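You operate a simulated robot arm through the tools that you are given. There is no shell and no other tool. Be economical: measure what you need, move in short steps, check, and stop when the job is done.

You run a simulated robot arm. Do the job below in one go: nothing can be reset, and whatever is moved stays where it is left.

TASK
Put three of the spice jars from the island worktop over the dishwasher in the steel bowl.

Only the result counts: the job must be done as asked and must still hold three seconds after the hand-in. Knocking over, shifting, dropping, spilling or breaking anything else fails it.

THE ROBOT
A 6-joint arm with a two-finger parallel gripper, fixed in place. Base frame: the origin is at the foot of the arm, x ahead of it, y to its left, z up; the work surface is at about z = 0. Readings come in cm, degrees, newtons and seconds.
With the tool pointing down near the work surface it reaches from about 18 to 46 cm from the base axis. Its first joint turns from -70.0 to 70.0 degrees. Payload 1.9 kg.
Tool frame: the origin (TCP) lies between the finger pads and is the grasp point; the fingertips stand 2.3 cm ahead of it; z points along the fingers, y is the line along which they close. Largest opening 9.4 cm; finger width 3.8, thickness 1; the body of the gripper, 5.4 by 9.6 cm, starts 3.9 cm behind the TCP.
Orientation is told as [roll, pitch, yaw] about the base's x, y, z axes, in that order, counted from this pose: with the fingers straight down and closing along the base's y, the tool's x points along the base's -x, its y along +y and its z along -z.

THE INTERFACE
- The arm moves only by the tool apply_moves. Its argument "moves" is a list of rows, each a list of 7 numbers: the shift along the tool's x, y, z in cm, then the turn, a rotation vector about the tool's x, y, z in degrees, then the opening in per cent of the stroke, from 0 (shut) to 100 (fully open). In form: [[dx, dy, dz, rx, ry, rz, claw], ...]. A call has 1 to 12 rows; each row shifts and turns the commanded pose from where the row before left it, along the tool's axes as they then stand. A row lasts 0.2 s, in which the tool goes at most 5 cm and 8.6 degrees; a call with a longer step from one row to the next is refused whole, and so is a gripper value outside its range. Where a pose cannot be reached the arm comes as near as it can. A force on the tool above 40 N (or 10 N above the force at the start of the call, whichever is more), or a blocked arm, ends the call early, and 0.2 s more pass. The fingers move at their own pace (about 10.8 cm/s each) and stop on an object; they squeeze with about 25 N. The grip force told is the motor's: it shows also when the fingers shut on nothing. Time passes only in rows, and 0.2 s behind the last, so rows that do not move let the fingers close. The reply holds the time, the measured pose of the TCP, the force on the tool along the base axes, the opening and the grip force, in the units named above and with some noise.
- Cameras (640 x 400 px; columns grow to the right, rows downward): "scene" is fixed at [4.33, 30.75, 41.44]; the picture's right is [-0.87, -0.49, 0.00], its down [-0.32, 0.57, -0.76] and it looks along [0.37, -0.66, -0.65] (base axes); focal length 214 px, centre (320, 200). "wrist" rides on the gripper at [8.7, 1.6, -7.4] in the tool frame; the picture's right is [-0.18, 0.98, 0.00], its down [-0.58, -0.11, -0.81] and it looks along [-0.79, -0.15, 0.59] (tool axes); focal length 243 px, centre (320, 200). There is no depth. A picture from a camera that has moved, and an enlarged one, comes with that camera's place and axes in the base frame and with its lens.
- snapshot(camera): a new picture of that camera. No time passes.
- enlarge(camera, box): a new picture of the part [left, top, right, bottom] of that camera's present view, enlarged. No time passes.
- finish_job(): hands the job in; it is judged then, once.

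Go step by step. Nothing tells you positions but the pictures and the camera data: compare them with the known pose of the tool, close in by small moves and look again before you grip or let go. The budget is 120 turns and 68 pictures, counting those below and the enlarged ones. Unless the task says otherwise, let go and move clear before handing in, and close with one line.

The tools are called as a command line: name --pt "numbers of a row" for each row, then --argument value for the rest, lists and objects as JSON in quotes. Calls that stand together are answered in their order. apply_moves: Moves the arm, as the interface text tells. Its arguments: {"type":"object","properties":{"moves":{"type":"array"}},"required":["moves"]} The other tools are called the same way: snapshot (camera) takes a picture; enlarge (camera, box) takes an enlarged picture of a part of a camera's view; finish_job () hands the job in.

At the start:

```text
t: 0.0
tool_pos: [26.27, -8.62, 36.64]
tool_rot: [-0.1, 0.0, -0.1]
force: [-0.2, 0.2, 0.5]
grip_width: 9.38
grasp_force: 0.1
```

scene: 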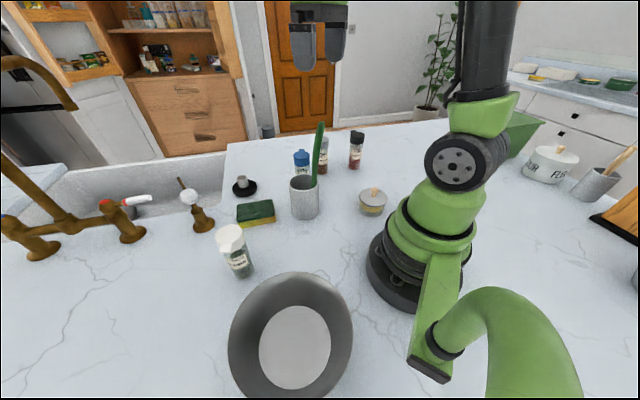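
wrist: 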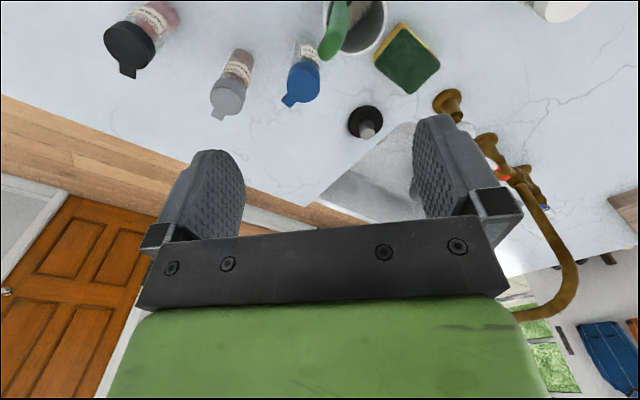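

I see four capped jars: white, blue, grey and black. The steel bowl is in the foreground. I'll enlarge both views to locate them.

enlarge --camera "scene" --box '[200, 100, 420, 290]'

enlarge --camera "wrist" --box '[80, 0, 480, 150]'

```text
2.11 times, centred on (310, 195) of scene
camera zoom: at [4.33, 30.75, 41.44], right [-0.87, -0.49, 0.0], down [-0.32, 0.57, -0.76], along [0.37, -0.66, -0.65], focal length 452 px, centre (341, 210)
```

zoom: 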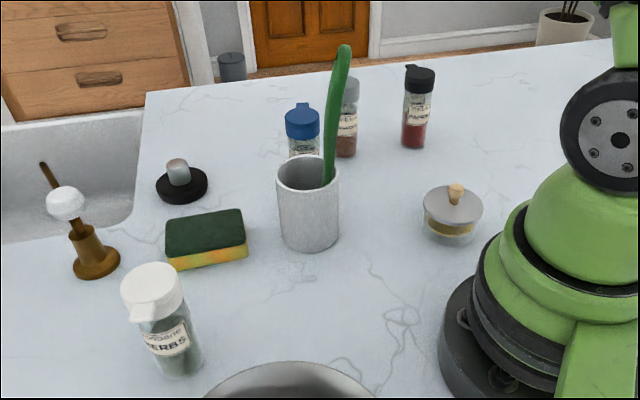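

```text
1.60 times, centred on (280, 75) of wrist
camera zoom: at [17.56, -6.93, 44.17], right [0.19, 0.98, 0.0], down [0.58, -0.11, 0.81], along [0.79, -0.15, -0.59], focal length 388 px, centre (384, 400)
```

zoom: 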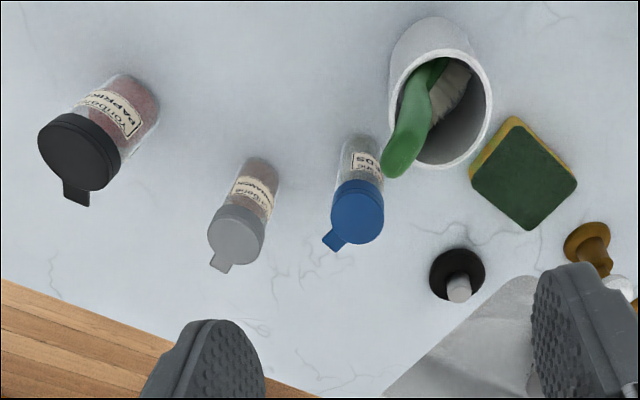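

The four jars are about 12 cm tall. My estimates are herbs (white) at (30, 17.5), paprika (black) at (25.5, -32), grey at (34, -24) and blue at (33, -12), which sits right beside the brush. I plan to use white, black and grey, and I'll look at herbs from closer first.

apply_moves --pt "1.4 4.3 0 0 0 0 100" --pt "1.4 4.3 0 0 0 0 100" --pt "1.4 4.3 0 0 0 0 100" --pt "1.4 4.3 0 0 0 0 100" --pt "1.4 4.3 0 0 0 0 100" --pt "1.3 4.6 0 0 0 0 100"

snapshot --camera "wrist"

snapshot --camera "scene"

```text
t: 1.4
tool_pos: [18.17, 17.44, 36.66]
tool_rot: [0.0, 0.0, -0.1]
force: [-0.6, 0.5, 0.4]
grip_width: 9.4
grasp_force: 0.1
```

```text
63 pictures are left
camera wrist: at [9.42, 19.12, 44.13], right [0.19, 0.98, 0.0], down [0.58, -0.11, 0.81], along [0.79, -0.15, -0.59], focal length 243 px, centre (320, 200)
```

wrist: 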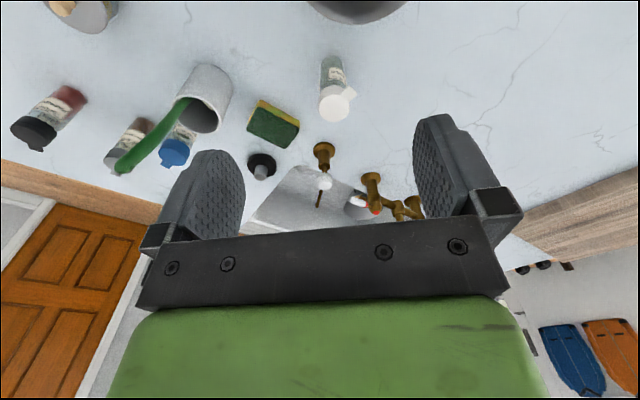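

```text
62 pictures are left
```

scene: 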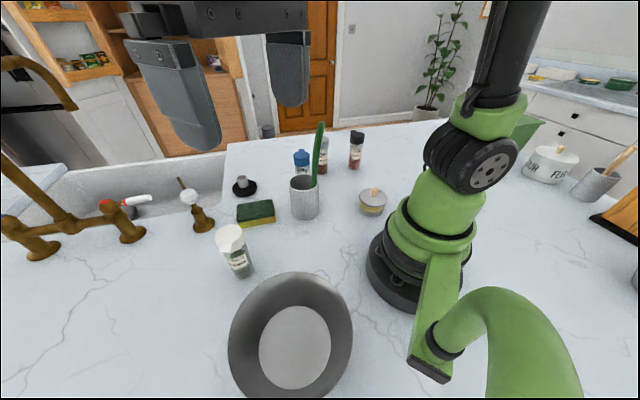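

Herbs is at about (29.7, 17.4), height 12, with its flip tab toward +y. I'll yaw the gripper by -68° so it closes across the tab.

apply_moves --pt "0 0 0 0 0 8.5 100" --pt "0 0 0 0 0 8.5 100" --pt "0 0 0 0 0 8.5 100" --pt "0 0 0 0 0 8.5 100" --pt "0 0 0 0 0 8.5 100" --pt "0 0 0 0 0 8.5 100" --pt "0 0 0 0 0 8.5 100" --pt "0 0 0 0 0 8.5 100" --pt "-1.44 3.59 1 0 0 0 100" --pt "-1.44 3.59 2 0 0 0 100" --pt "-1.44 3.59 3 0 0 0 100" --pt "0 0 4 0 0 0 100"

snapshot --camera "wrist"

snapshot --camera "scene"

```text
t: 4.0
tool_pos: [29.98, 17.44, 26.67]
tool_rot: [0.1, 0.0, -68.2]
force: [-0.1, -0.2, 0.6]
grip_width: 9.4
grasp_force: 0.0
```

```text
61 pictures are left
camera wrist: at [28.14, 26.08, 34.17], right [0.98, 0.2, 0.0], down [0.11, -0.58, 0.81], along [0.16, -0.79, -0.59], focal length 243 px, centre (320, 200)
```

wrist: 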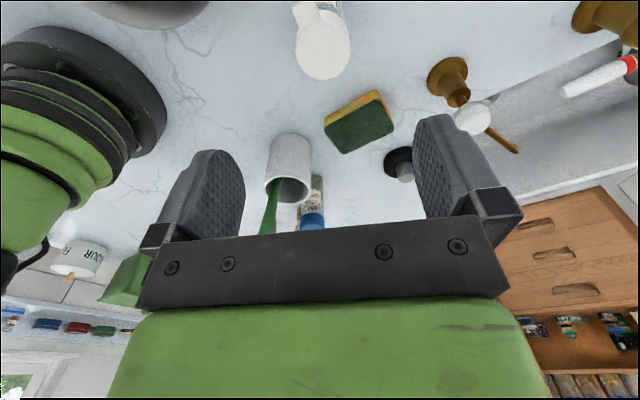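

```text
60 pictures are left
```

scene: 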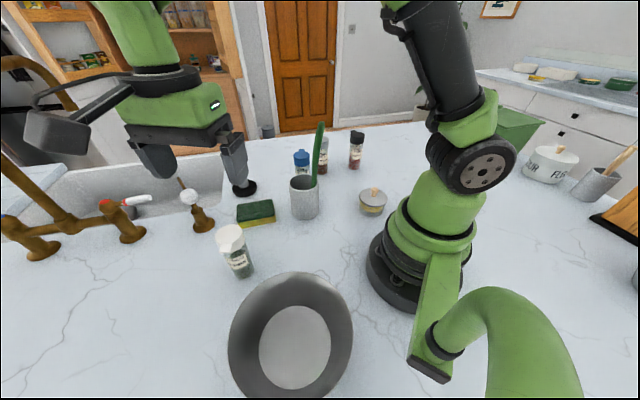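

The cap projects to about (30.2, 17.2), which agrees with the TCP. I'll go down to just above the cap and check.

apply_moves --pt "0 0 4 0 0 0 100" --pt "0 0 4 0 0 0 100" --pt "0 0 3.2 0 0 0 100"

enlarge --camera "scene" --box '[120, 120, 340, 290]'

snapshot --camera "wrist"

```text
t: 4.8
tool_pos: [29.97, 17.23, 15.48]
tool_rot: [0.1, -0.1, -68.2]
force: [-0.1, -0.4, -0.2]
grip_width: 9.4
grasp_force: 0.0
```

```text
2.35 times, centred on (230, 205) of scene
camera zoom: at [4.33, 30.75, 41.44], right [-0.87, -0.49, 0.0], down [-0.32, 0.57, -0.76], along [0.37, -0.66, -0.65], focal length 505 px, centre (532, 188)
```

zoom: 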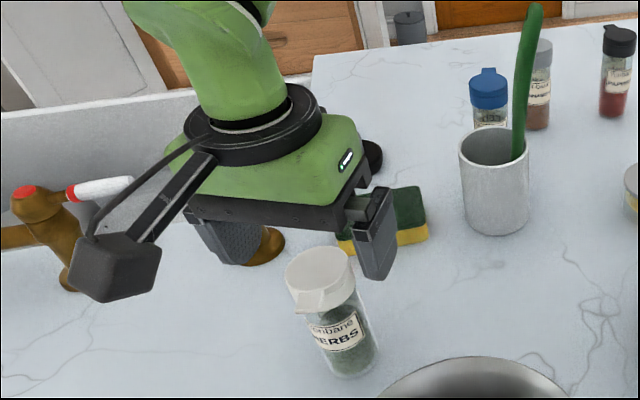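

```text
58 pictures are left
camera wrist: at [28.22, 25.93, 23.04], right [0.98, 0.2, 0.0], down [0.11, -0.58, 0.81], along [0.16, -0.79, -0.59], focal length 243 px, centre (320, 200)
```

wrist: 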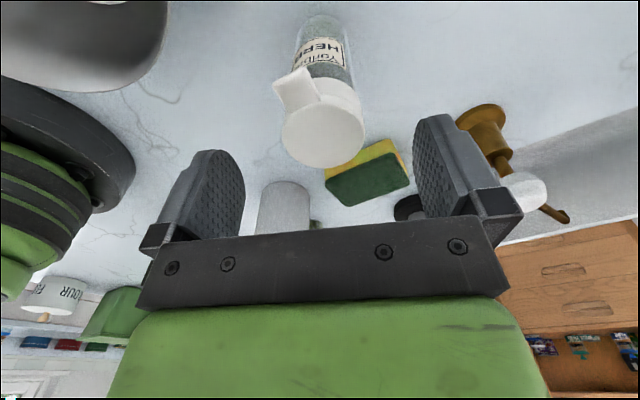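

The jar is centred to within a few millimetres. I'll lower over it and close.

apply_moves --pt "-0.2 0.1 2.2 0 0 0 100" --pt "0 0 2.2 0 0 0 100" --pt "0 0 1.9 0 0 0 100" --pt "0 0 0 0 0 0 100"

snapshot --camera "wrist"

enlarge --camera "scene" --box '[120, 120, 340, 290]'

```text
t: 5.8
tool_pos: [29.99, 17.33, 9.27]
tool_rot: [0.1, 0.0, -68.1]
force: [1.0, -0.3, 0.5]
grip_width: 9.43
grasp_force: 0.1
```

```text
57 pictures are left
camera wrist: at [28.2, 26.04, 16.73], right [0.98, 0.2, 0.0], down [0.11, -0.58, 0.81], along [0.16, -0.79, -0.59], focal length 243 px, centre (320, 200)
```

wrist: 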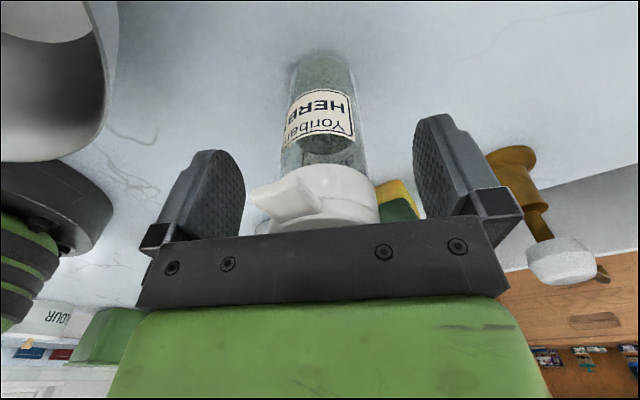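

```text
2.35 times, centred on (230, 205) of scene
camera zoom: at [4.33, 30.75, 41.44], right [-0.87, -0.49, 0.0], down [-0.32, 0.57, -0.76], along [0.37, -0.66, -0.65], focal length 505 px, centre (532, 188)
```

zoom: 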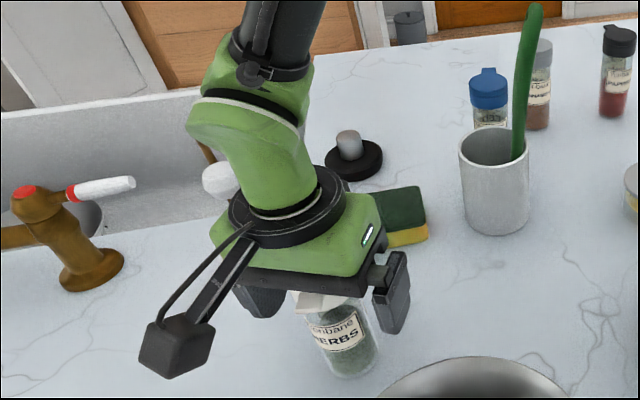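

The tab points at about 140°, so I'll yaw back 28° so the pads close cleanly beside it. Then I'll close.

apply_moves --pt "0 0 0 0 0 -7 100" --pt "0 0 0 0 0 -7 100" --pt "0 0 0 0 0 -7 100" --pt "0 0 0 0 0 -7 100" --pt "0 0 0 0 0 0 100"

snapshot --camera "wrist"

```text
t: 7.0
tool_pos: [29.86, 17.22, 9.22]
tool_rot: [0.0, 0.0, -39.9]
force: [0.3, 0.5, 0.6]
grip_width: 9.39
grasp_force: 0.1
```

```text
55 pictures are left
camera wrist: at [24.17, 24.2, 16.7], right [0.77, 0.64, 0.0], down [0.37, -0.46, 0.81], along [0.51, -0.62, -0.59], focal length 243 px, centre (320, 200)
```

wrist: 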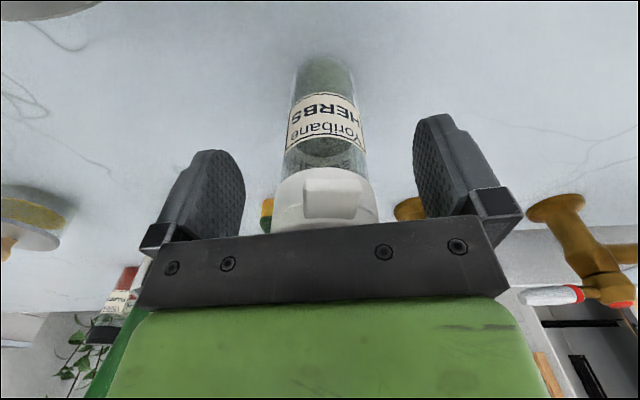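

The tab now faces squarely between the fingers, so I'm closing.

apply_moves --pt "0 0 0 0 0 0 40" --pt "0 0 0 0 0 0 20" --pt "0 0 0 0 0 0 20" --pt "0 0 0 0 0 0 20"

snapshot --camera "wrist"

```text
t: 8.0
tool_pos: [29.85, 17.2, 9.18]
tool_rot: [0.0, -0.1, -40.0]
force: [0.2, 0.4, 1.7]
grip_width: 4.52
grasp_force: 24.9
```

```text
54 pictures are left
camera wrist: at [24.19, 24.22, 16.7], right [0.77, 0.63, 0.0], down [0.37, -0.46, 0.81], along [0.51, -0.62, -0.59], focal length 243 px, centre (320, 200)
```

wrist: 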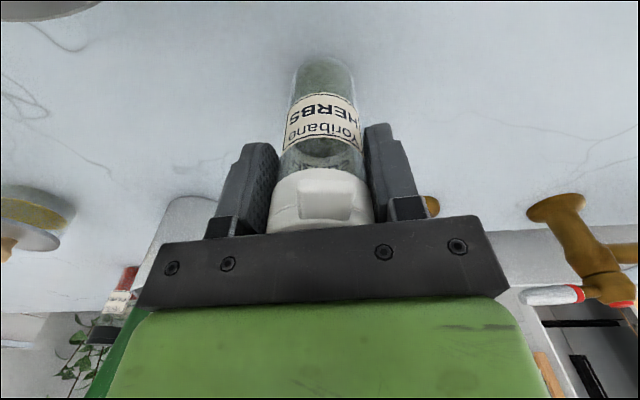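

Gripped at 4.5 cm. I'll lift straight up, then look at the bowl.

apply_moves --pt "0 0 -1.5 0 0 0 20" --pt "0 0 -3.5 0 0 0 20" --pt "0 0 -4 0 0 0 20" --pt "0 0 -4 0 0 0 20" --pt "0 0 0 0 0 0 20"

snapshot --camera "scene"

snapshot --camera "wrist"

```text
t: 9.2
tool_pos: [29.63, 17.12, 22.45]
tool_rot: [0.0, -0.1, -40.0]
force: [-0.4, 1.2, -0.5]
grip_width: 4.49
grasp_force: 24.9
```

```text
53 pictures are left
```

scene: 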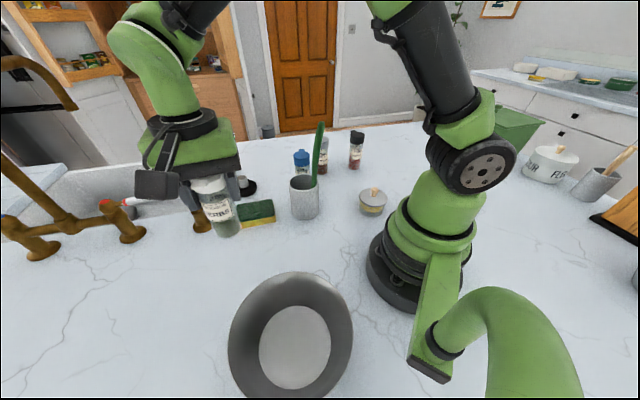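

```text
52 pictures are left
camera wrist: at [24.01, 24.0, 29.74], right [0.77, 0.63, 0.0], down [0.37, -0.46, 0.81], along [0.51, -0.62, -0.59], focal length 243 px, centre (320, 200)
```

wrist: 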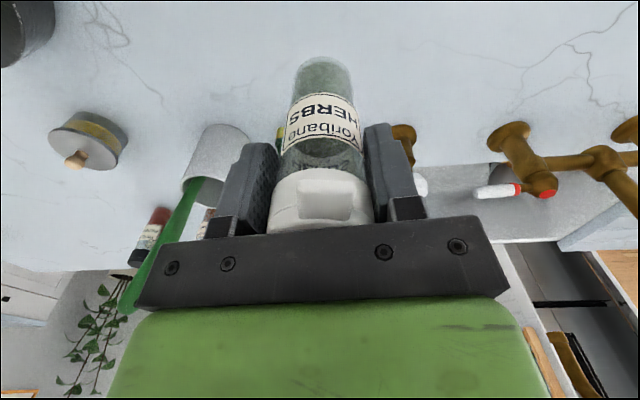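

Herbs is held securely, with its bottom 9.2 cm below the TCP. The bowl floor is centred near (13.1, 23.4) with a radius of about 5.8, so I'll carry herbs to (15.9, 21.8) above it.

apply_moves --pt "3.38 -1.3 0 0 0 0 20" --pt "3.38 -1.3 0 0 0 0 20" --pt "3.38 -1.3 0 0 0 0 20" --pt "3.36 -1.3 0 0 0 0 20" --pt "0 0 0 0 0 0 20"

snapshot --camera "scene"

snapshot --camera "wrist"

```text
t: 10.4
tool_pos: [16.1, 22.14, 22.25]
tool_rot: [0.1, 0.0, -40.1]
force: [-0.5, 0.0, -0.8]
grip_width: 4.5
grasp_force: 24.4
```

```text
51 pictures are left
```

scene: 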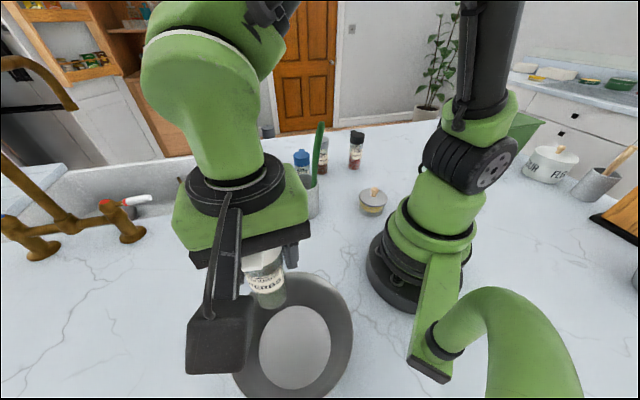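

```text
50 pictures are left
camera wrist: at [10.45, 29.05, 29.66], right [0.77, 0.63, 0.0], down [0.37, -0.46, 0.81], along [0.51, -0.62, -0.59], focal length 243 px, centre (320, 200)
```

wrist: 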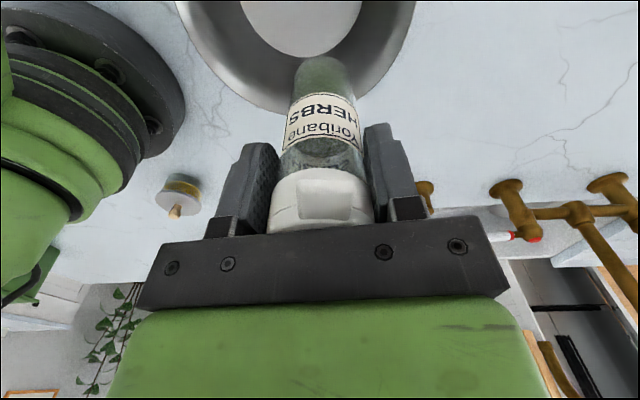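

The rim looks about 8 cm high and the jar hangs well inside it. I'm lowering it toward the floor.

apply_moves --pt "0 0 3 0 0 0 20" --pt "0 0 3 0 0 0 20" --pt "0 0 3 0 0 0 20" --pt "0 0 1.5 0 0 0 20" --pt "0 0 0 0 0 0 20"

enlarge --camera "scene" --box '[160, 220, 400, 400]'

snapshot --camera "wrist"

```text
t: 11.6
tool_pos: [16.12, 22.01, 11.6]
tool_rot: [0.0, 0.0, -40.1]
force: [-0.4, 0.9, -0.2]
grip_width: 4.48
grasp_force: 25.1
```

```text
2.22 times, centred on (280, 310) of scene
camera zoom: at [4.33, 30.75, 41.44], right [-0.87, -0.49, 0.0], down [-0.32, 0.57, -0.76], along [0.37, -0.66, -0.65], focal length 477 px, centre (409, -44)
```

zoom: 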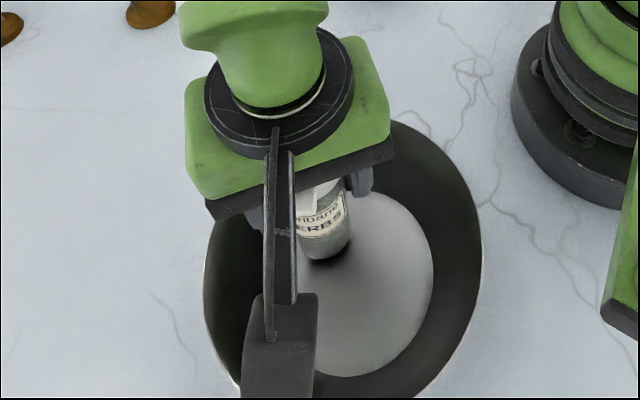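

```text
48 pictures are left
camera wrist: at [10.54, 28.95, 19.2], right [0.77, 0.63, 0.0], down [0.37, -0.46, 0.81], along [0.51, -0.62, -0.59], focal length 243 px, centre (320, 200)
```

wrist: 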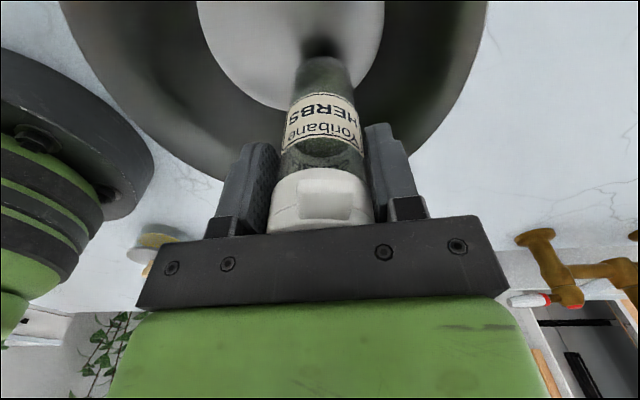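

The jar is about 2 cm above the floor. I'll nudge it inward 0.4 cm and descend gently until the force changes.

apply_moves --pt "0.4 -0.1 0 0 0 0 20" --pt "0 0 0.4 0 0 0 20" --pt "0 0 0.4 0 0 0 20" --pt "0 0 0.4 0 0 0 20" --pt "0 0 0 0 0 0 20"

```text
t: 12.8
tool_pos: [15.67, 22.2, 10.58]
tool_rot: [0.0, -0.1, -40.1]
force: [0.4, 0.4, -0.8]
grip_width: 4.45
grasp_force: 24.8
```

apply_moves --pt "0 0 0.3 0 0 0 20" --pt "0 0 0.2 0 0 0 20" --pt "0 0 0 0 0 0 20"

enlarge --camera "wrist" --box '[190, 0, 450, 160]'

```text
t: 13.6
tool_pos: [15.67, 22.3, 10.11]
tool_rot: [0.1, -0.1, -40.1]
force: [0.5, 0.2, 15.8]
grip_width: 4.51
grasp_force: 25.6
```

```text
2.46 times, centred on (320, 80) of wrist
camera zoom: at [10.08, 29.15, 17.56], right [0.77, 0.63, 0.0], down [0.37, -0.46, 0.81], along [0.51, -0.62, -0.59], focal length 597 px, centre (320, 495)
```

zoom: 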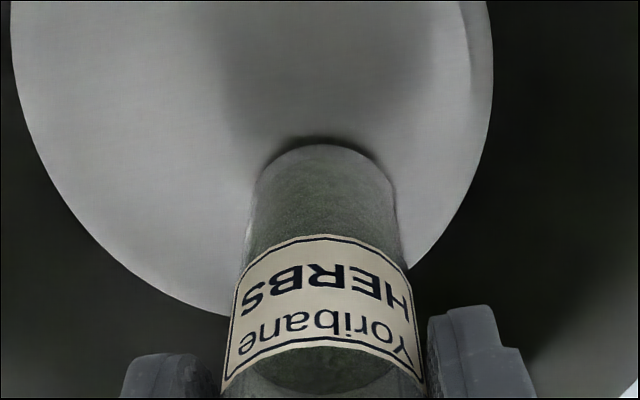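

It touched the floor at TCP z about 10.1 with 15.8 N. I'll ease off slightly and release.

apply_moves --pt "0 0 -0.15 0 0 0 20" --pt "0 0 0 0 0 0 20" --pt "0 0 0 0 0 0 55" --pt "0 0 0 0 0 0 75" --pt "0 0 0 0 0 0 75"

snapshot --camera "wrist"

```text
t: 14.8
tool_pos: [15.82, 22.17, 10.23]
tool_rot: [0.1, 0.1, -40.1]
force: [-0.6, 0.2, 0.5]
grip_width: 7.04
grasp_force: 0.1
```

```text
46 pictures are left
camera wrist: at [10.06, 29.14, 17.62], right [0.77, 0.63, 0.0], down [0.37, -0.46, 0.81], along [0.51, -0.62, -0.59], focal length 243 px, centre (320, 200)
```

wrist: 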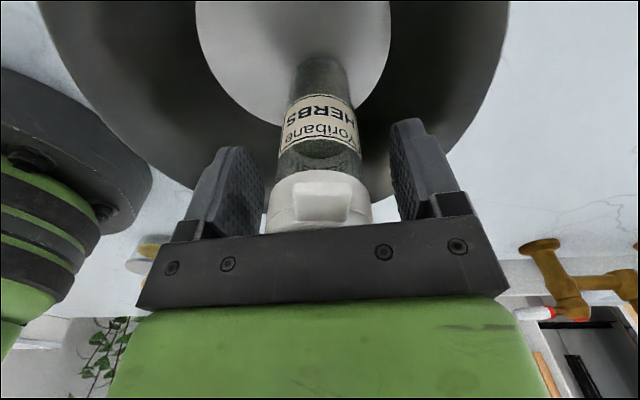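

Herbs is standing in the bowl. I'll rise to z about 37, above the brush tip at (26, -8, 24.6), and swing round toward paprika.

apply_moves --pt "0 0 -3 0 0 0 75" --pt "0 0 -4.5 0 0 0 75" --pt "0 0 -4.8 0 0 0 75" --pt "0 0 -4.8 0 0 0 75" --pt "0 0 -4.8 0 0 0 75" --pt "0 0 -4.8 0 0 0 75" --pt "0 0 0 0 0 0 75"

snapshot --camera "scene"

apply_moves --pt "-4.16 -1.78 0 0 0 0 100" --pt "-4.16 -1.78 0 0 0 0 100" --pt "-4.16 -1.78 0 0 0 0 100" --pt "-4.16 -1.78 0 0 0 0 100" --pt "-4.16 -1.78 0 0 0 0 100" --pt "-1.8 -3.7 0 0 0 0 100" --pt "-1.8 -3.7 0 0 0 0 100" --pt "-1.8 -3.7 0 0 0 0 100" --pt "-1.8 -3.7 0 0 0 0 100" --pt "-1.8 -3.7 0 0 0 0 100" --pt "-1.8 -3.7 0 0 0 0 100" --pt "0 0 0 0 0 0 100"

snapshot --camera "wrist"

```text
t: 16.4
tool_pos: [15.8, 22.33, 36.83]
tool_rot: [0.1, 0.0, -40.1]
force: [-0.9, 0.1, -0.1]
grip_width: 7.05
grasp_force: 0.0
```

```text
45 pictures are left
```

scene: 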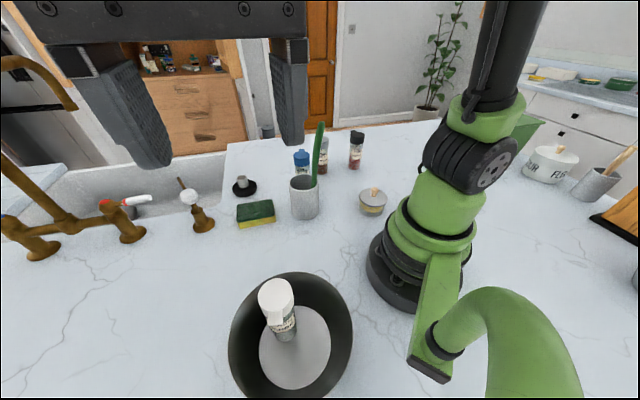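

```text
t: 19.0
tool_pos: [19.88, -21.97, 36.73]
tool_rot: [0.0, 0.0, -40.1]
force: [-0.2, 0.5, 0.5]
grip_width: 9.42
grasp_force: 0.1
```

```text
44 pictures are left
camera wrist: at [14.16, -15.08, 44.24], right [0.77, 0.63, 0.0], down [0.37, -0.46, 0.81], along [0.51, -0.62, -0.59], focal length 243 px, centre (320, 200)
```

wrist: 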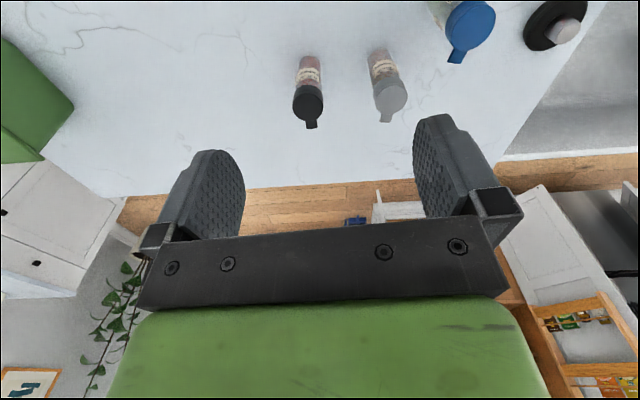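

Paprika is at (25.4, -31.7) and grey at about (34.4, -23.5). Both tabs point about -48°, so the present yaw suits both. I'm approaching paprika.

apply_moves --pt "-2.61 -0.97 2 0 0 0 100" --pt "-2.61 -0.97 2 0 0 0 100" --pt "-2.61 -0.97 2 0 0 0 100" --pt "-2.61 -0.97 2 0 0 0 100" --pt "0 0 4 0 0 0 100" --pt "0 0 4 0 0 0 100" --pt "0 0 4 0 0 0 100" --pt "0 0 1 0 0 0 100" --pt "0 0 0 0 0 0 100"

snapshot --camera "wrist"

enlarge --camera "scene" --box '[260, 80, 440, 220]'

```text
t: 21.0
tool_pos: [25.47, -31.69, 15.96]
tool_rot: [0.0, -0.2, -40.1]
force: [0.0, -0.6, 0.5]
grip_width: 9.39
grasp_force: 0.0
```

```text
43 pictures are left
camera wrist: at [19.86, -24.72, 23.39], right [0.77, 0.63, 0.0], down [0.37, -0.46, 0.81], along [0.51, -0.62, -0.59], focal length 243 px, centre (320, 200)
```

wrist: 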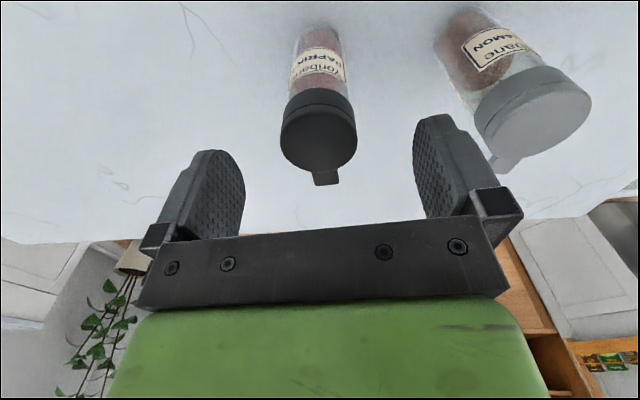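

```text
2.86 times, centred on (350, 150) of scene
camera zoom: at [4.33, 30.75, 41.44], right [-0.87, -0.49, 0.0], down [-0.32, 0.57, -0.76], along [0.37, -0.66, -0.65], focal length 613 px, centre (234, 343)
```

zoom: 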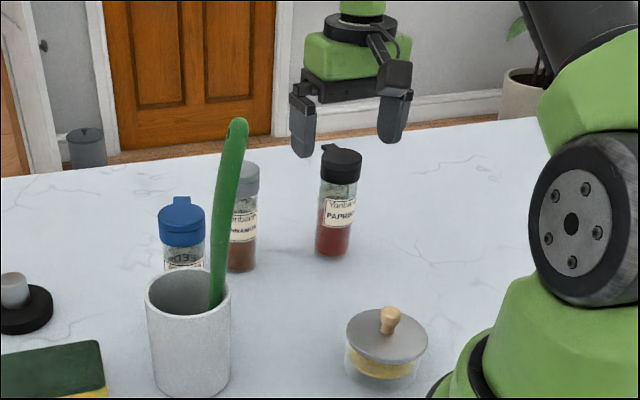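

The jar is centred, so I'm lowering over it and closing.

apply_moves --pt "-0.2 0 2.5 0 0 0 100" --pt "0 0 2.5 0 0 0 100" --pt "0 0 1.8 0 0 0 100" --pt "0 0 0 0 0 0 100"

snapshot --camera "wrist"

```text
t: 22.0
tool_pos: [25.64, -31.85, 9.24]
tool_rot: [-0.1, 0.0, -40.1]
force: [0.1, -0.2, 0.1]
grip_width: 9.42
grasp_force: 0.1
```

```text
41 pictures are left
camera wrist: at [20.1, -24.97, 16.56], right [0.77, 0.63, 0.0], down [0.37, -0.46, 0.81], along [0.51, -0.62, -0.59], focal length 243 px, centre (320, 200)
```

wrist: 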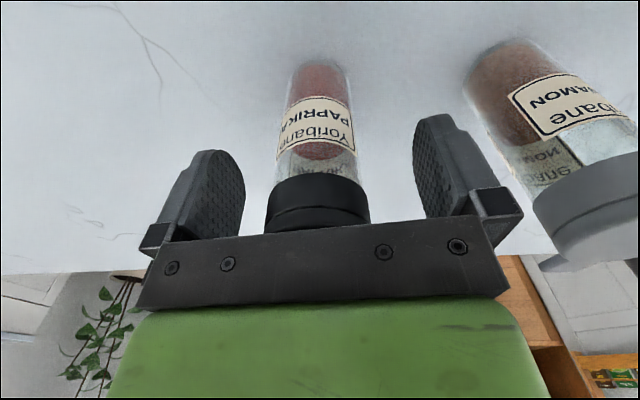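

apply_moves --pt "0 0 0 0 0 0 40" --pt "0 0 0 0 0 0 20" --pt "0 0 0 0 0 0 20" --pt "0 0 0 0 0 0 20" --pt "0 0 -1.5 0 0 0 20" --pt "0 0 -3 0 0 0 20" --pt "0 0 0 0 0 0 20"

snapshot --camera "wrist"

```text
t: 23.6
tool_pos: [25.71, -32.03, 13.63]
tool_rot: [0.1, 0.0, -40.2]
force: [0.3, -0.7, -0.1]
grip_width: 4.55
grasp_force: 24.5
```

```text
40 pictures are left
camera wrist: at [20.01, -25.09, 21.14], right [0.77, 0.63, 0.0], down [0.37, -0.46, 0.81], along [0.51, -0.62, -0.59], focal length 243 px, centre (320, 200)
```

wrist: 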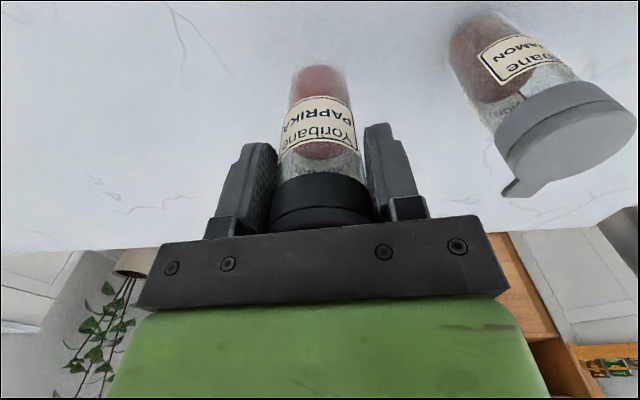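

Paprika is held. I'll lift and retract to z about 38.

apply_moves --pt "0 0 -4.5 0 0 0 20" --pt "0 0 -4.5 0 0 0 20" --pt "0 0 -4.5 0 0 0 20" --pt "0 0 -4.5 0 0 0 20" --pt "3.6 1.33 -2.1 0 0 0 20" --pt "3.6 1.33 -2.1 0 0 0 20" --pt "3.6 1.33 -2.1 0 0 0 20" --pt "0 0 0 0 0 0 20"

apply_moves --pt "1.8 3.7 0 0 0 0 20" --pt "1.8 3.7 0 0 0 0 20" --pt "1.8 3.7 0 0 0 0 20" --pt "1.8 3.7 0 0 0 0 20" --pt "1.8 3.7 0 0 0 0 20" --pt "1.8 3.7 0 0 0 0 20" --pt "4.16 1.78 0 0 0 0 20" --pt "4.16 1.78 0 0 0 0 20" --pt "4.16 1.78 0 0 0 0 20" --pt "4.16 1.78 0 0 0 0 20" --pt "4.16 1.78 0 0 0 0 20" --pt "0 0 0 0 0 0 20"

snapshot --camera "wrist"

snapshot --camera "scene"

```text
t: 25.4
tool_pos: [19.69, -21.4, 37.92]
tool_rot: [0.1, 0.0, -40.1]
force: [-0.7, -0.3, 0.3]
grip_width: 4.51
grasp_force: 25.0
```

```text
t: 28.0
tool_pos: [15.47, 22.48, 37.68]
tool_rot: [-0.1, 0.1, -40.1]
force: [0.3, 0.7, -1.4]
grip_width: 4.49
grasp_force: 25.0
```

```text
39 pictures are left
camera wrist: at [9.91, 29.24, 45.16], right [0.77, 0.63, 0.0], down [0.37, -0.46, 0.81], along [0.51, -0.62, -0.59], focal length 243 px, centre (320, 200)
```

wrist: 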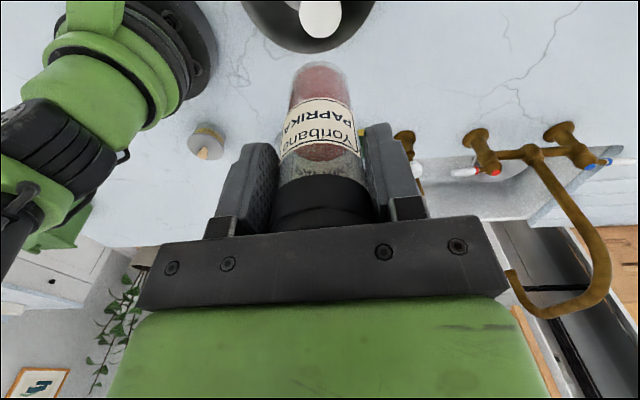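

```text
38 pictures are left
```

scene: 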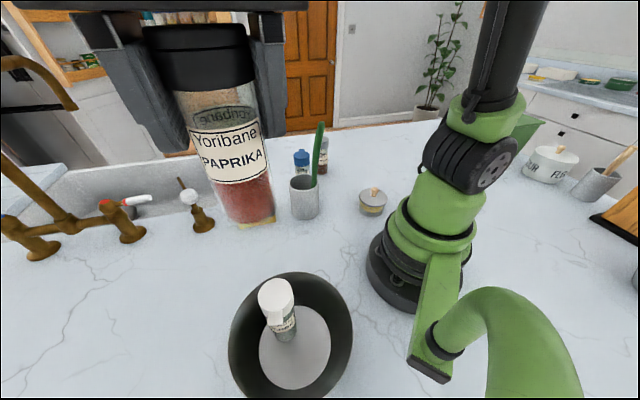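

Now I'll shift over the second spot at (12.7, 26.7) and start down, stopping above herbs' cap height to check.

apply_moves --pt "2.45 0.7 0 0 0 0 20" --pt "2.45 0.7 0 0 0 0 20" --pt "0 0 4 0 0 0 20" --pt "0 0 4 0 0 0 20" --pt "0 0 4 0 0 0 20" --pt "0 0 1.5 0 0 0 20" --pt "0 0 0 0 0 0 20"

snapshot --camera "wrist"

snapshot --camera "scene"

```text
t: 28.6
tool_pos: [13.7, 25.45, 37.86]
tool_rot: [0.7, -0.2, -40.0]
force: [-0.9, -2.3, 3.4]
grip_width: 4.52
grasp_force: 24.4
stopped in row 2: the force on the tool passed its limit (the readings are from after the stop); the commanded pose is now the measured one
```

```text
37 pictures are left
camera wrist: at [8.01, 32.26, 45.4], right [0.77, 0.63, 0.01], down [0.37, -0.46, 0.81], along [0.52, -0.62, -0.59], focal length 243 px, centre (320, 200)
```

wrist: 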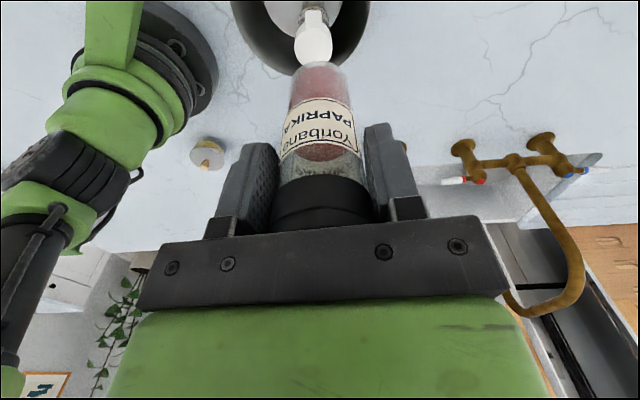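

```text
36 pictures are left
```

scene: 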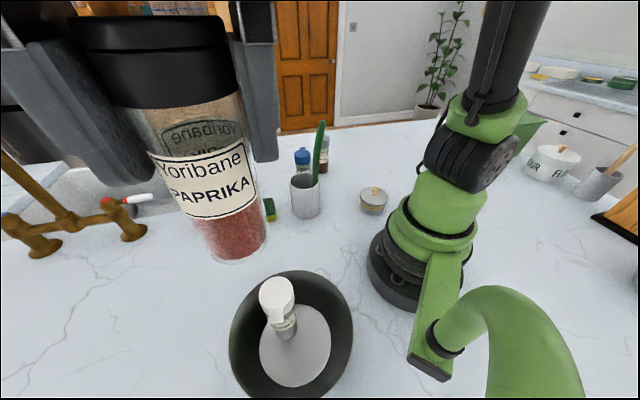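

The tool met something while still high up, probably the fixed camera next to the wrist camera's housing. I'll back off, go lower first, and then move across.

apply_moves --pt "-1.64 -0.57 0 0 0 0 20" --pt "-1.64 -0.57 0 0 0 0 20" --pt "0 0 0 0 0 0 20"

apply_moves --pt "0 0 4 0 0 0 20" --pt "0 0 4 0 0 0 20" --pt "0 0 4 0 0 0 20" --pt "0 0 1 0 0 0 20" --pt "0 0 0 0 0 0 20"

snapshot --camera "wrist"

snapshot --camera "scene"

```text
t: 29.4
tool_pos: [15.37, 22.24, 37.96]
tool_rot: [0.6, -0.4, -40.1]
force: [0.4, 0.1, -0.8]
grip_width: 4.54
grasp_force: 25.5
```

```text
t: 30.6
tool_pos: [15.61, 22.54, 24.67]
tool_rot: [0.6, -0.3, -40.3]
force: [0.3, 1.1, -0.6]
grip_width: 4.53
grasp_force: 24.8
```

```text
35 pictures are left
camera wrist: at [9.9, 29.33, 32.19], right [0.77, 0.63, 0.01], down [0.37, -0.46, 0.81], along [0.52, -0.62, -0.59], focal length 243 px, centre (320, 200)
```

wrist: 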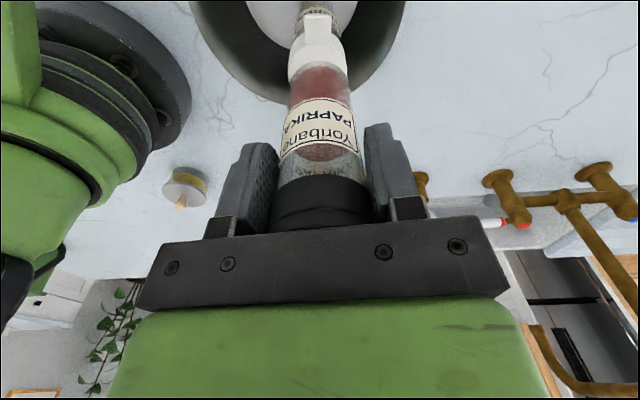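

```text
34 pictures are left
```

scene: 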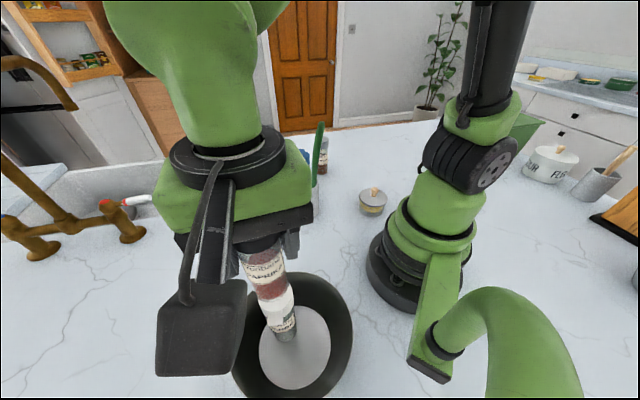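

The jar's bottom is at about 15.4, clear of herbs' cap. I'm moving across at this height.

apply_moves --pt "1.25 0.34 0 0 0 0 20" --pt "1.25 0.34 0 0 0 0 20" --pt "1.2 0.34 0 0 0 0 20" --pt "1.2 0.33 0 0 0 0 20" --pt "0 0 0 0 0 0 20"

snapshot --camera "wrist"

snapshot --camera "scene"

```text
t: 31.8
tool_pos: [12.74, 26.75, 24.88]
tool_rot: [0.6, -0.3, -40.1]
force: [0.1, 0.1, -1.0]
grip_width: 4.52
grasp_force: 24.7
```

```text
33 pictures are left
camera wrist: at [7.07, 33.55, 32.37], right [0.77, 0.63, 0.01], down [0.37, -0.46, 0.81], along [0.52, -0.62, -0.59], focal length 243 px, centre (320, 200)
```

wrist: 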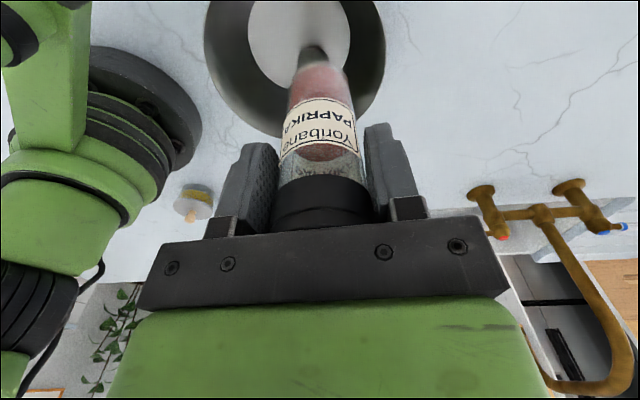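

```text
32 pictures are left
```

scene: 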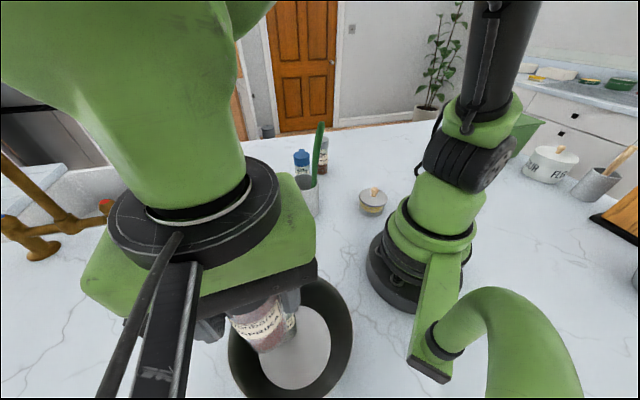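

The view is clear, with herbs hidden just behind paprika as expected. I'm descending to just above the floor.

apply_moves --pt "0 0 3 0 0 0 20" --pt "0 0 3 0 0 0 20" --pt "0 0 3 0 0 0 20" --pt "0 0 3 0 0 0 20" --pt "0 0 1.2 0 0 0 20" --pt "0 0 0 0 0 0 20"

snapshot --camera "wrist"

enlarge --camera "scene" --box '[160, 220, 400, 400]'

```text
t: 32.3
tool_pos: [12.92, 27.24, 21.65]
tool_rot: [2.0, 0.2, -40.2]
force: [-3.5, 2.4, 21.7]
grip_width: 4.47
grasp_force: 24.9
stopped in row 2: the force on the tool passed its limit (the readings are from after the stop); the commanded pose is now the measured one
```

```text
31 pictures are left
camera wrist: at [7.21, 33.91, 29.16], right [0.78, 0.63, 0.03], down [0.36, -0.48, 0.8], along [0.52, -0.61, -0.6], focal length 243 px, centre (320, 200)
```

wrist: 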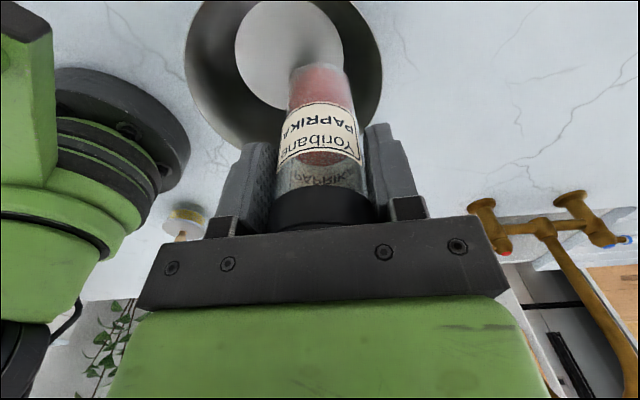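

```text
2.22 times, centred on (280, 310) of scene
camera zoom: at [4.33, 30.75, 41.45], right [-0.87, -0.49, 0.0], down [-0.32, 0.57, -0.76], along [0.37, -0.66, -0.65], focal length 477 px, centre (409, -44)
```

zoom: 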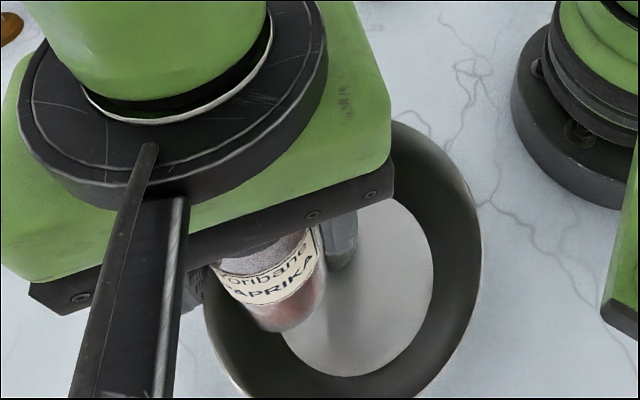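

Paprika's bottom touched something at z about 12.4, probably herbs' tab, which points this way. I'll back up, level the tool and look.

apply_moves --pt "0 0 -3.5 0 0 0 20" --pt "0 0 0 1.5 -1.3 0 20" --pt "-2.4 -0.7 0 0 0 0 20" --pt "-2.4 -0.7 0 0 0 0 20" --pt "0 0 0 0 0 0 20"

enlarge --camera "scene" --box '[160, 220, 400, 400]'

snapshot --camera "wrist"

```text
t: 33.5
tool_pos: [15.7, 22.76, 25.08]
tool_rot: [0.1, -1.1, -40.3]
force: [0.7, 0.2, -1.1]
grip_width: 4.47
grasp_force: 24.4
```

```text
2.22 times, centred on (280, 310) of scene
camera zoom: at [4.33, 30.75, 41.44], right [-0.87, -0.49, 0.0], down [-0.32, 0.57, -0.76], along [0.37, -0.66, -0.65], focal length 477 px, centre (409, -44)
```

zoom: 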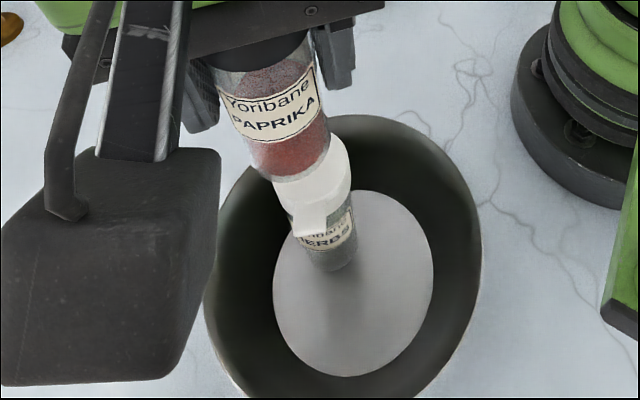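

```text
28 pictures are left
camera wrist: at [10.0, 29.84, 32.36], right [0.78, 0.63, 0.01], down [0.36, -0.45, 0.82], along [0.52, -0.63, -0.58], focal length 243 px, centre (320, 200)
```

wrist: 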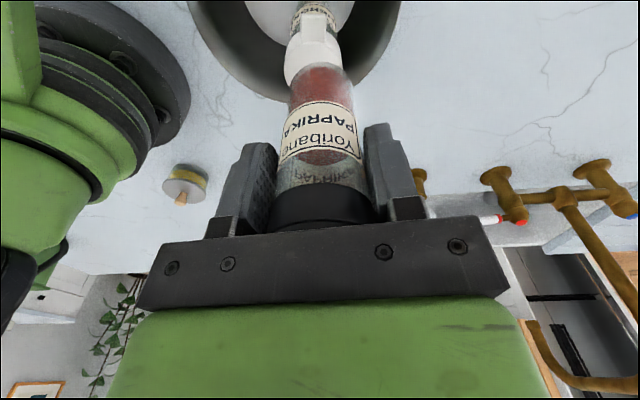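

Herbs still stands; its tab is what paprika touched. I'll move clear, level the tool, yaw +130° so paprika's own tab will face outward, and re-measure the bowl.

apply_moves --pt "-3.5 -0.9 -1 0 0 0 20" --pt "-3.5 -0.9 -1 0 0 0 20" --pt "-3.5 -0.9 -1 0.7 0.8 0 20" --pt "0 0 0 0 0 0 20"

enlarge --camera "scene" --box '[200, 250, 380, 400]'

apply_moves --pt "0 0 0 0 0 -8.2 20" --pt "0 0 0 0 0 -8.2 20" --pt "0 0 0 0 0 -8.2 20" --pt "0 0 0 0 0 -8.2 20" --pt "0 0 0 0 0 -8.2 20" --pt "0 0 0 0 0 -8.2 20" --pt "0 0 0 0 0 -8.2 20" --pt "0 0 0 0 0 -8.2 20" --pt "0 0 0 0 0 -8.2 20" --pt "0 0 0 0 0 -8.2 20"

```text
t: 34.5
tool_pos: [21.98, 14.25, 28.2]
tool_rot: [-0.4, -0.3, -40.2]
force: [-0.2, 0.3, -0.4]
grip_width: 4.49
grasp_force: 25.0
```

```text
2.67 times, centred on (290, 325) of scene
camera zoom: at [4.33, 30.75, 41.44], right [-0.87, -0.49, 0.0], down [-0.32, 0.57, -0.76], along [0.37, -0.66, -0.65], focal length 572 px, centre (400, -133)
```

zoom: 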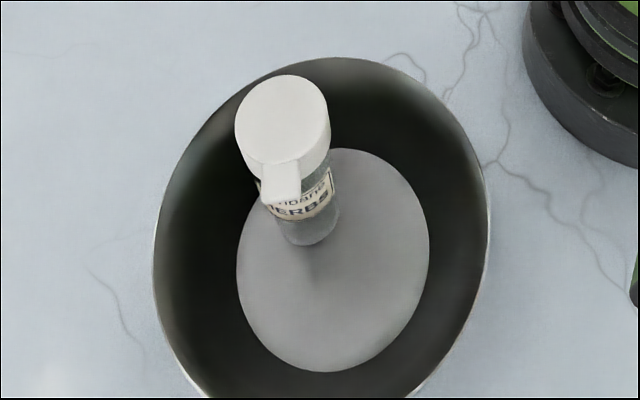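

```text
t: 36.7
tool_pos: [21.83, 14.11, 28.18]
tool_rot: [-0.5, 0.4, 41.9]
force: [-0.1, 0.2, -2.2]
grip_width: 4.46
grasp_force: 25.1
```

Herbs is at about (15.75, 22.2) with its tab tip near (13.4, 25). I'll place paprika at (11.3, 26.7) with its tab outward, which needs yaw of about 141°.

apply_moves --pt "0 0 0 0 0 -8.25 20" --pt "0 0 0 0 0 -8.25 20" --pt "0 0 0 0 0 -8.25 20" --pt "0 0 0 0 0 -8.25 20" --pt "0 0 0 0 0 -8.25 20" --pt "0 0 0 0 0 -8.25 20" --pt "0 0 0 0 0 -8.25 20" --pt "0 0 0 0 0 -8.25 20" --pt "0 0 0 0 0 -8.25 20" --pt "0 0 0 0 0 -8.25 20" --pt "0 0 0 0 0 -8.25 20" --pt "0 0 0 0 0 -8.25 20"

snapshot --camera "scene"

```text
t: 39.3
tool_pos: [21.87, 14.11, 28.26]
tool_rot: [0.5, 0.3, 141.0]
force: [0.7, 0.5, -1.6]
grip_width: 4.47
grasp_force: 24.7
```

```text
26 pictures are left
```

scene: 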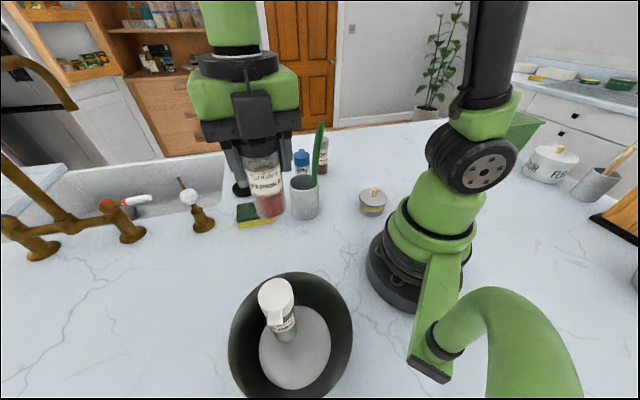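

apply_moves --pt "-4.03 -0.78 1 0 0 0 20" --pt "-4.03 -0.78 1 0 0 0 20" --pt "-4.03 -0.78 1 0 0 0 20" --pt "-2 -0.4 0.5 0 0 0 20" --pt "-1 -0.2 0 0 0 0 20" --pt "-1 -0.2 0 0 0 0 20" --pt "0 0 0 0 0 0 20"

snapshot --camera "scene"

snapshot --camera "wrist"

```text
t: 40.9
tool_pos: [11.3, 26.61, 24.64]
tool_rot: [0.6, 0.3, 140.7]
force: [1.0, 0.5, -1.2]
grip_width: 4.47
grasp_force: 25.2
```

```text
25 pictures are left
```

scene: 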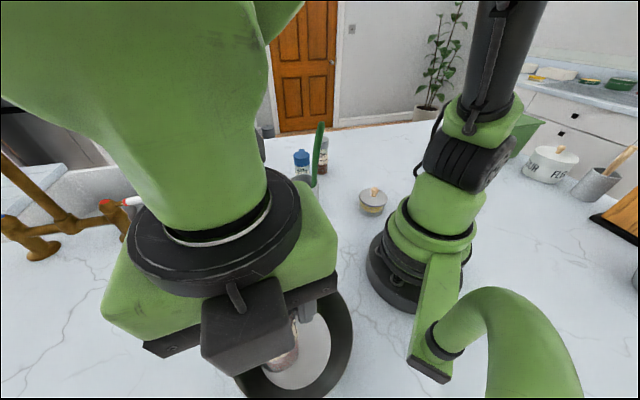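

```text
24 pictures are left
camera wrist: at [17.0, 20.09, 32.18], right [-0.76, -0.64, 0.01], down [-0.38, 0.46, 0.8], along [-0.52, 0.61, -0.6], focal length 243 px, centre (320, 200)
```

wrist: 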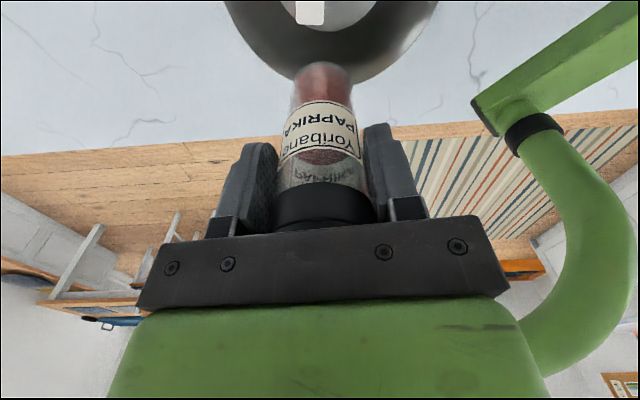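

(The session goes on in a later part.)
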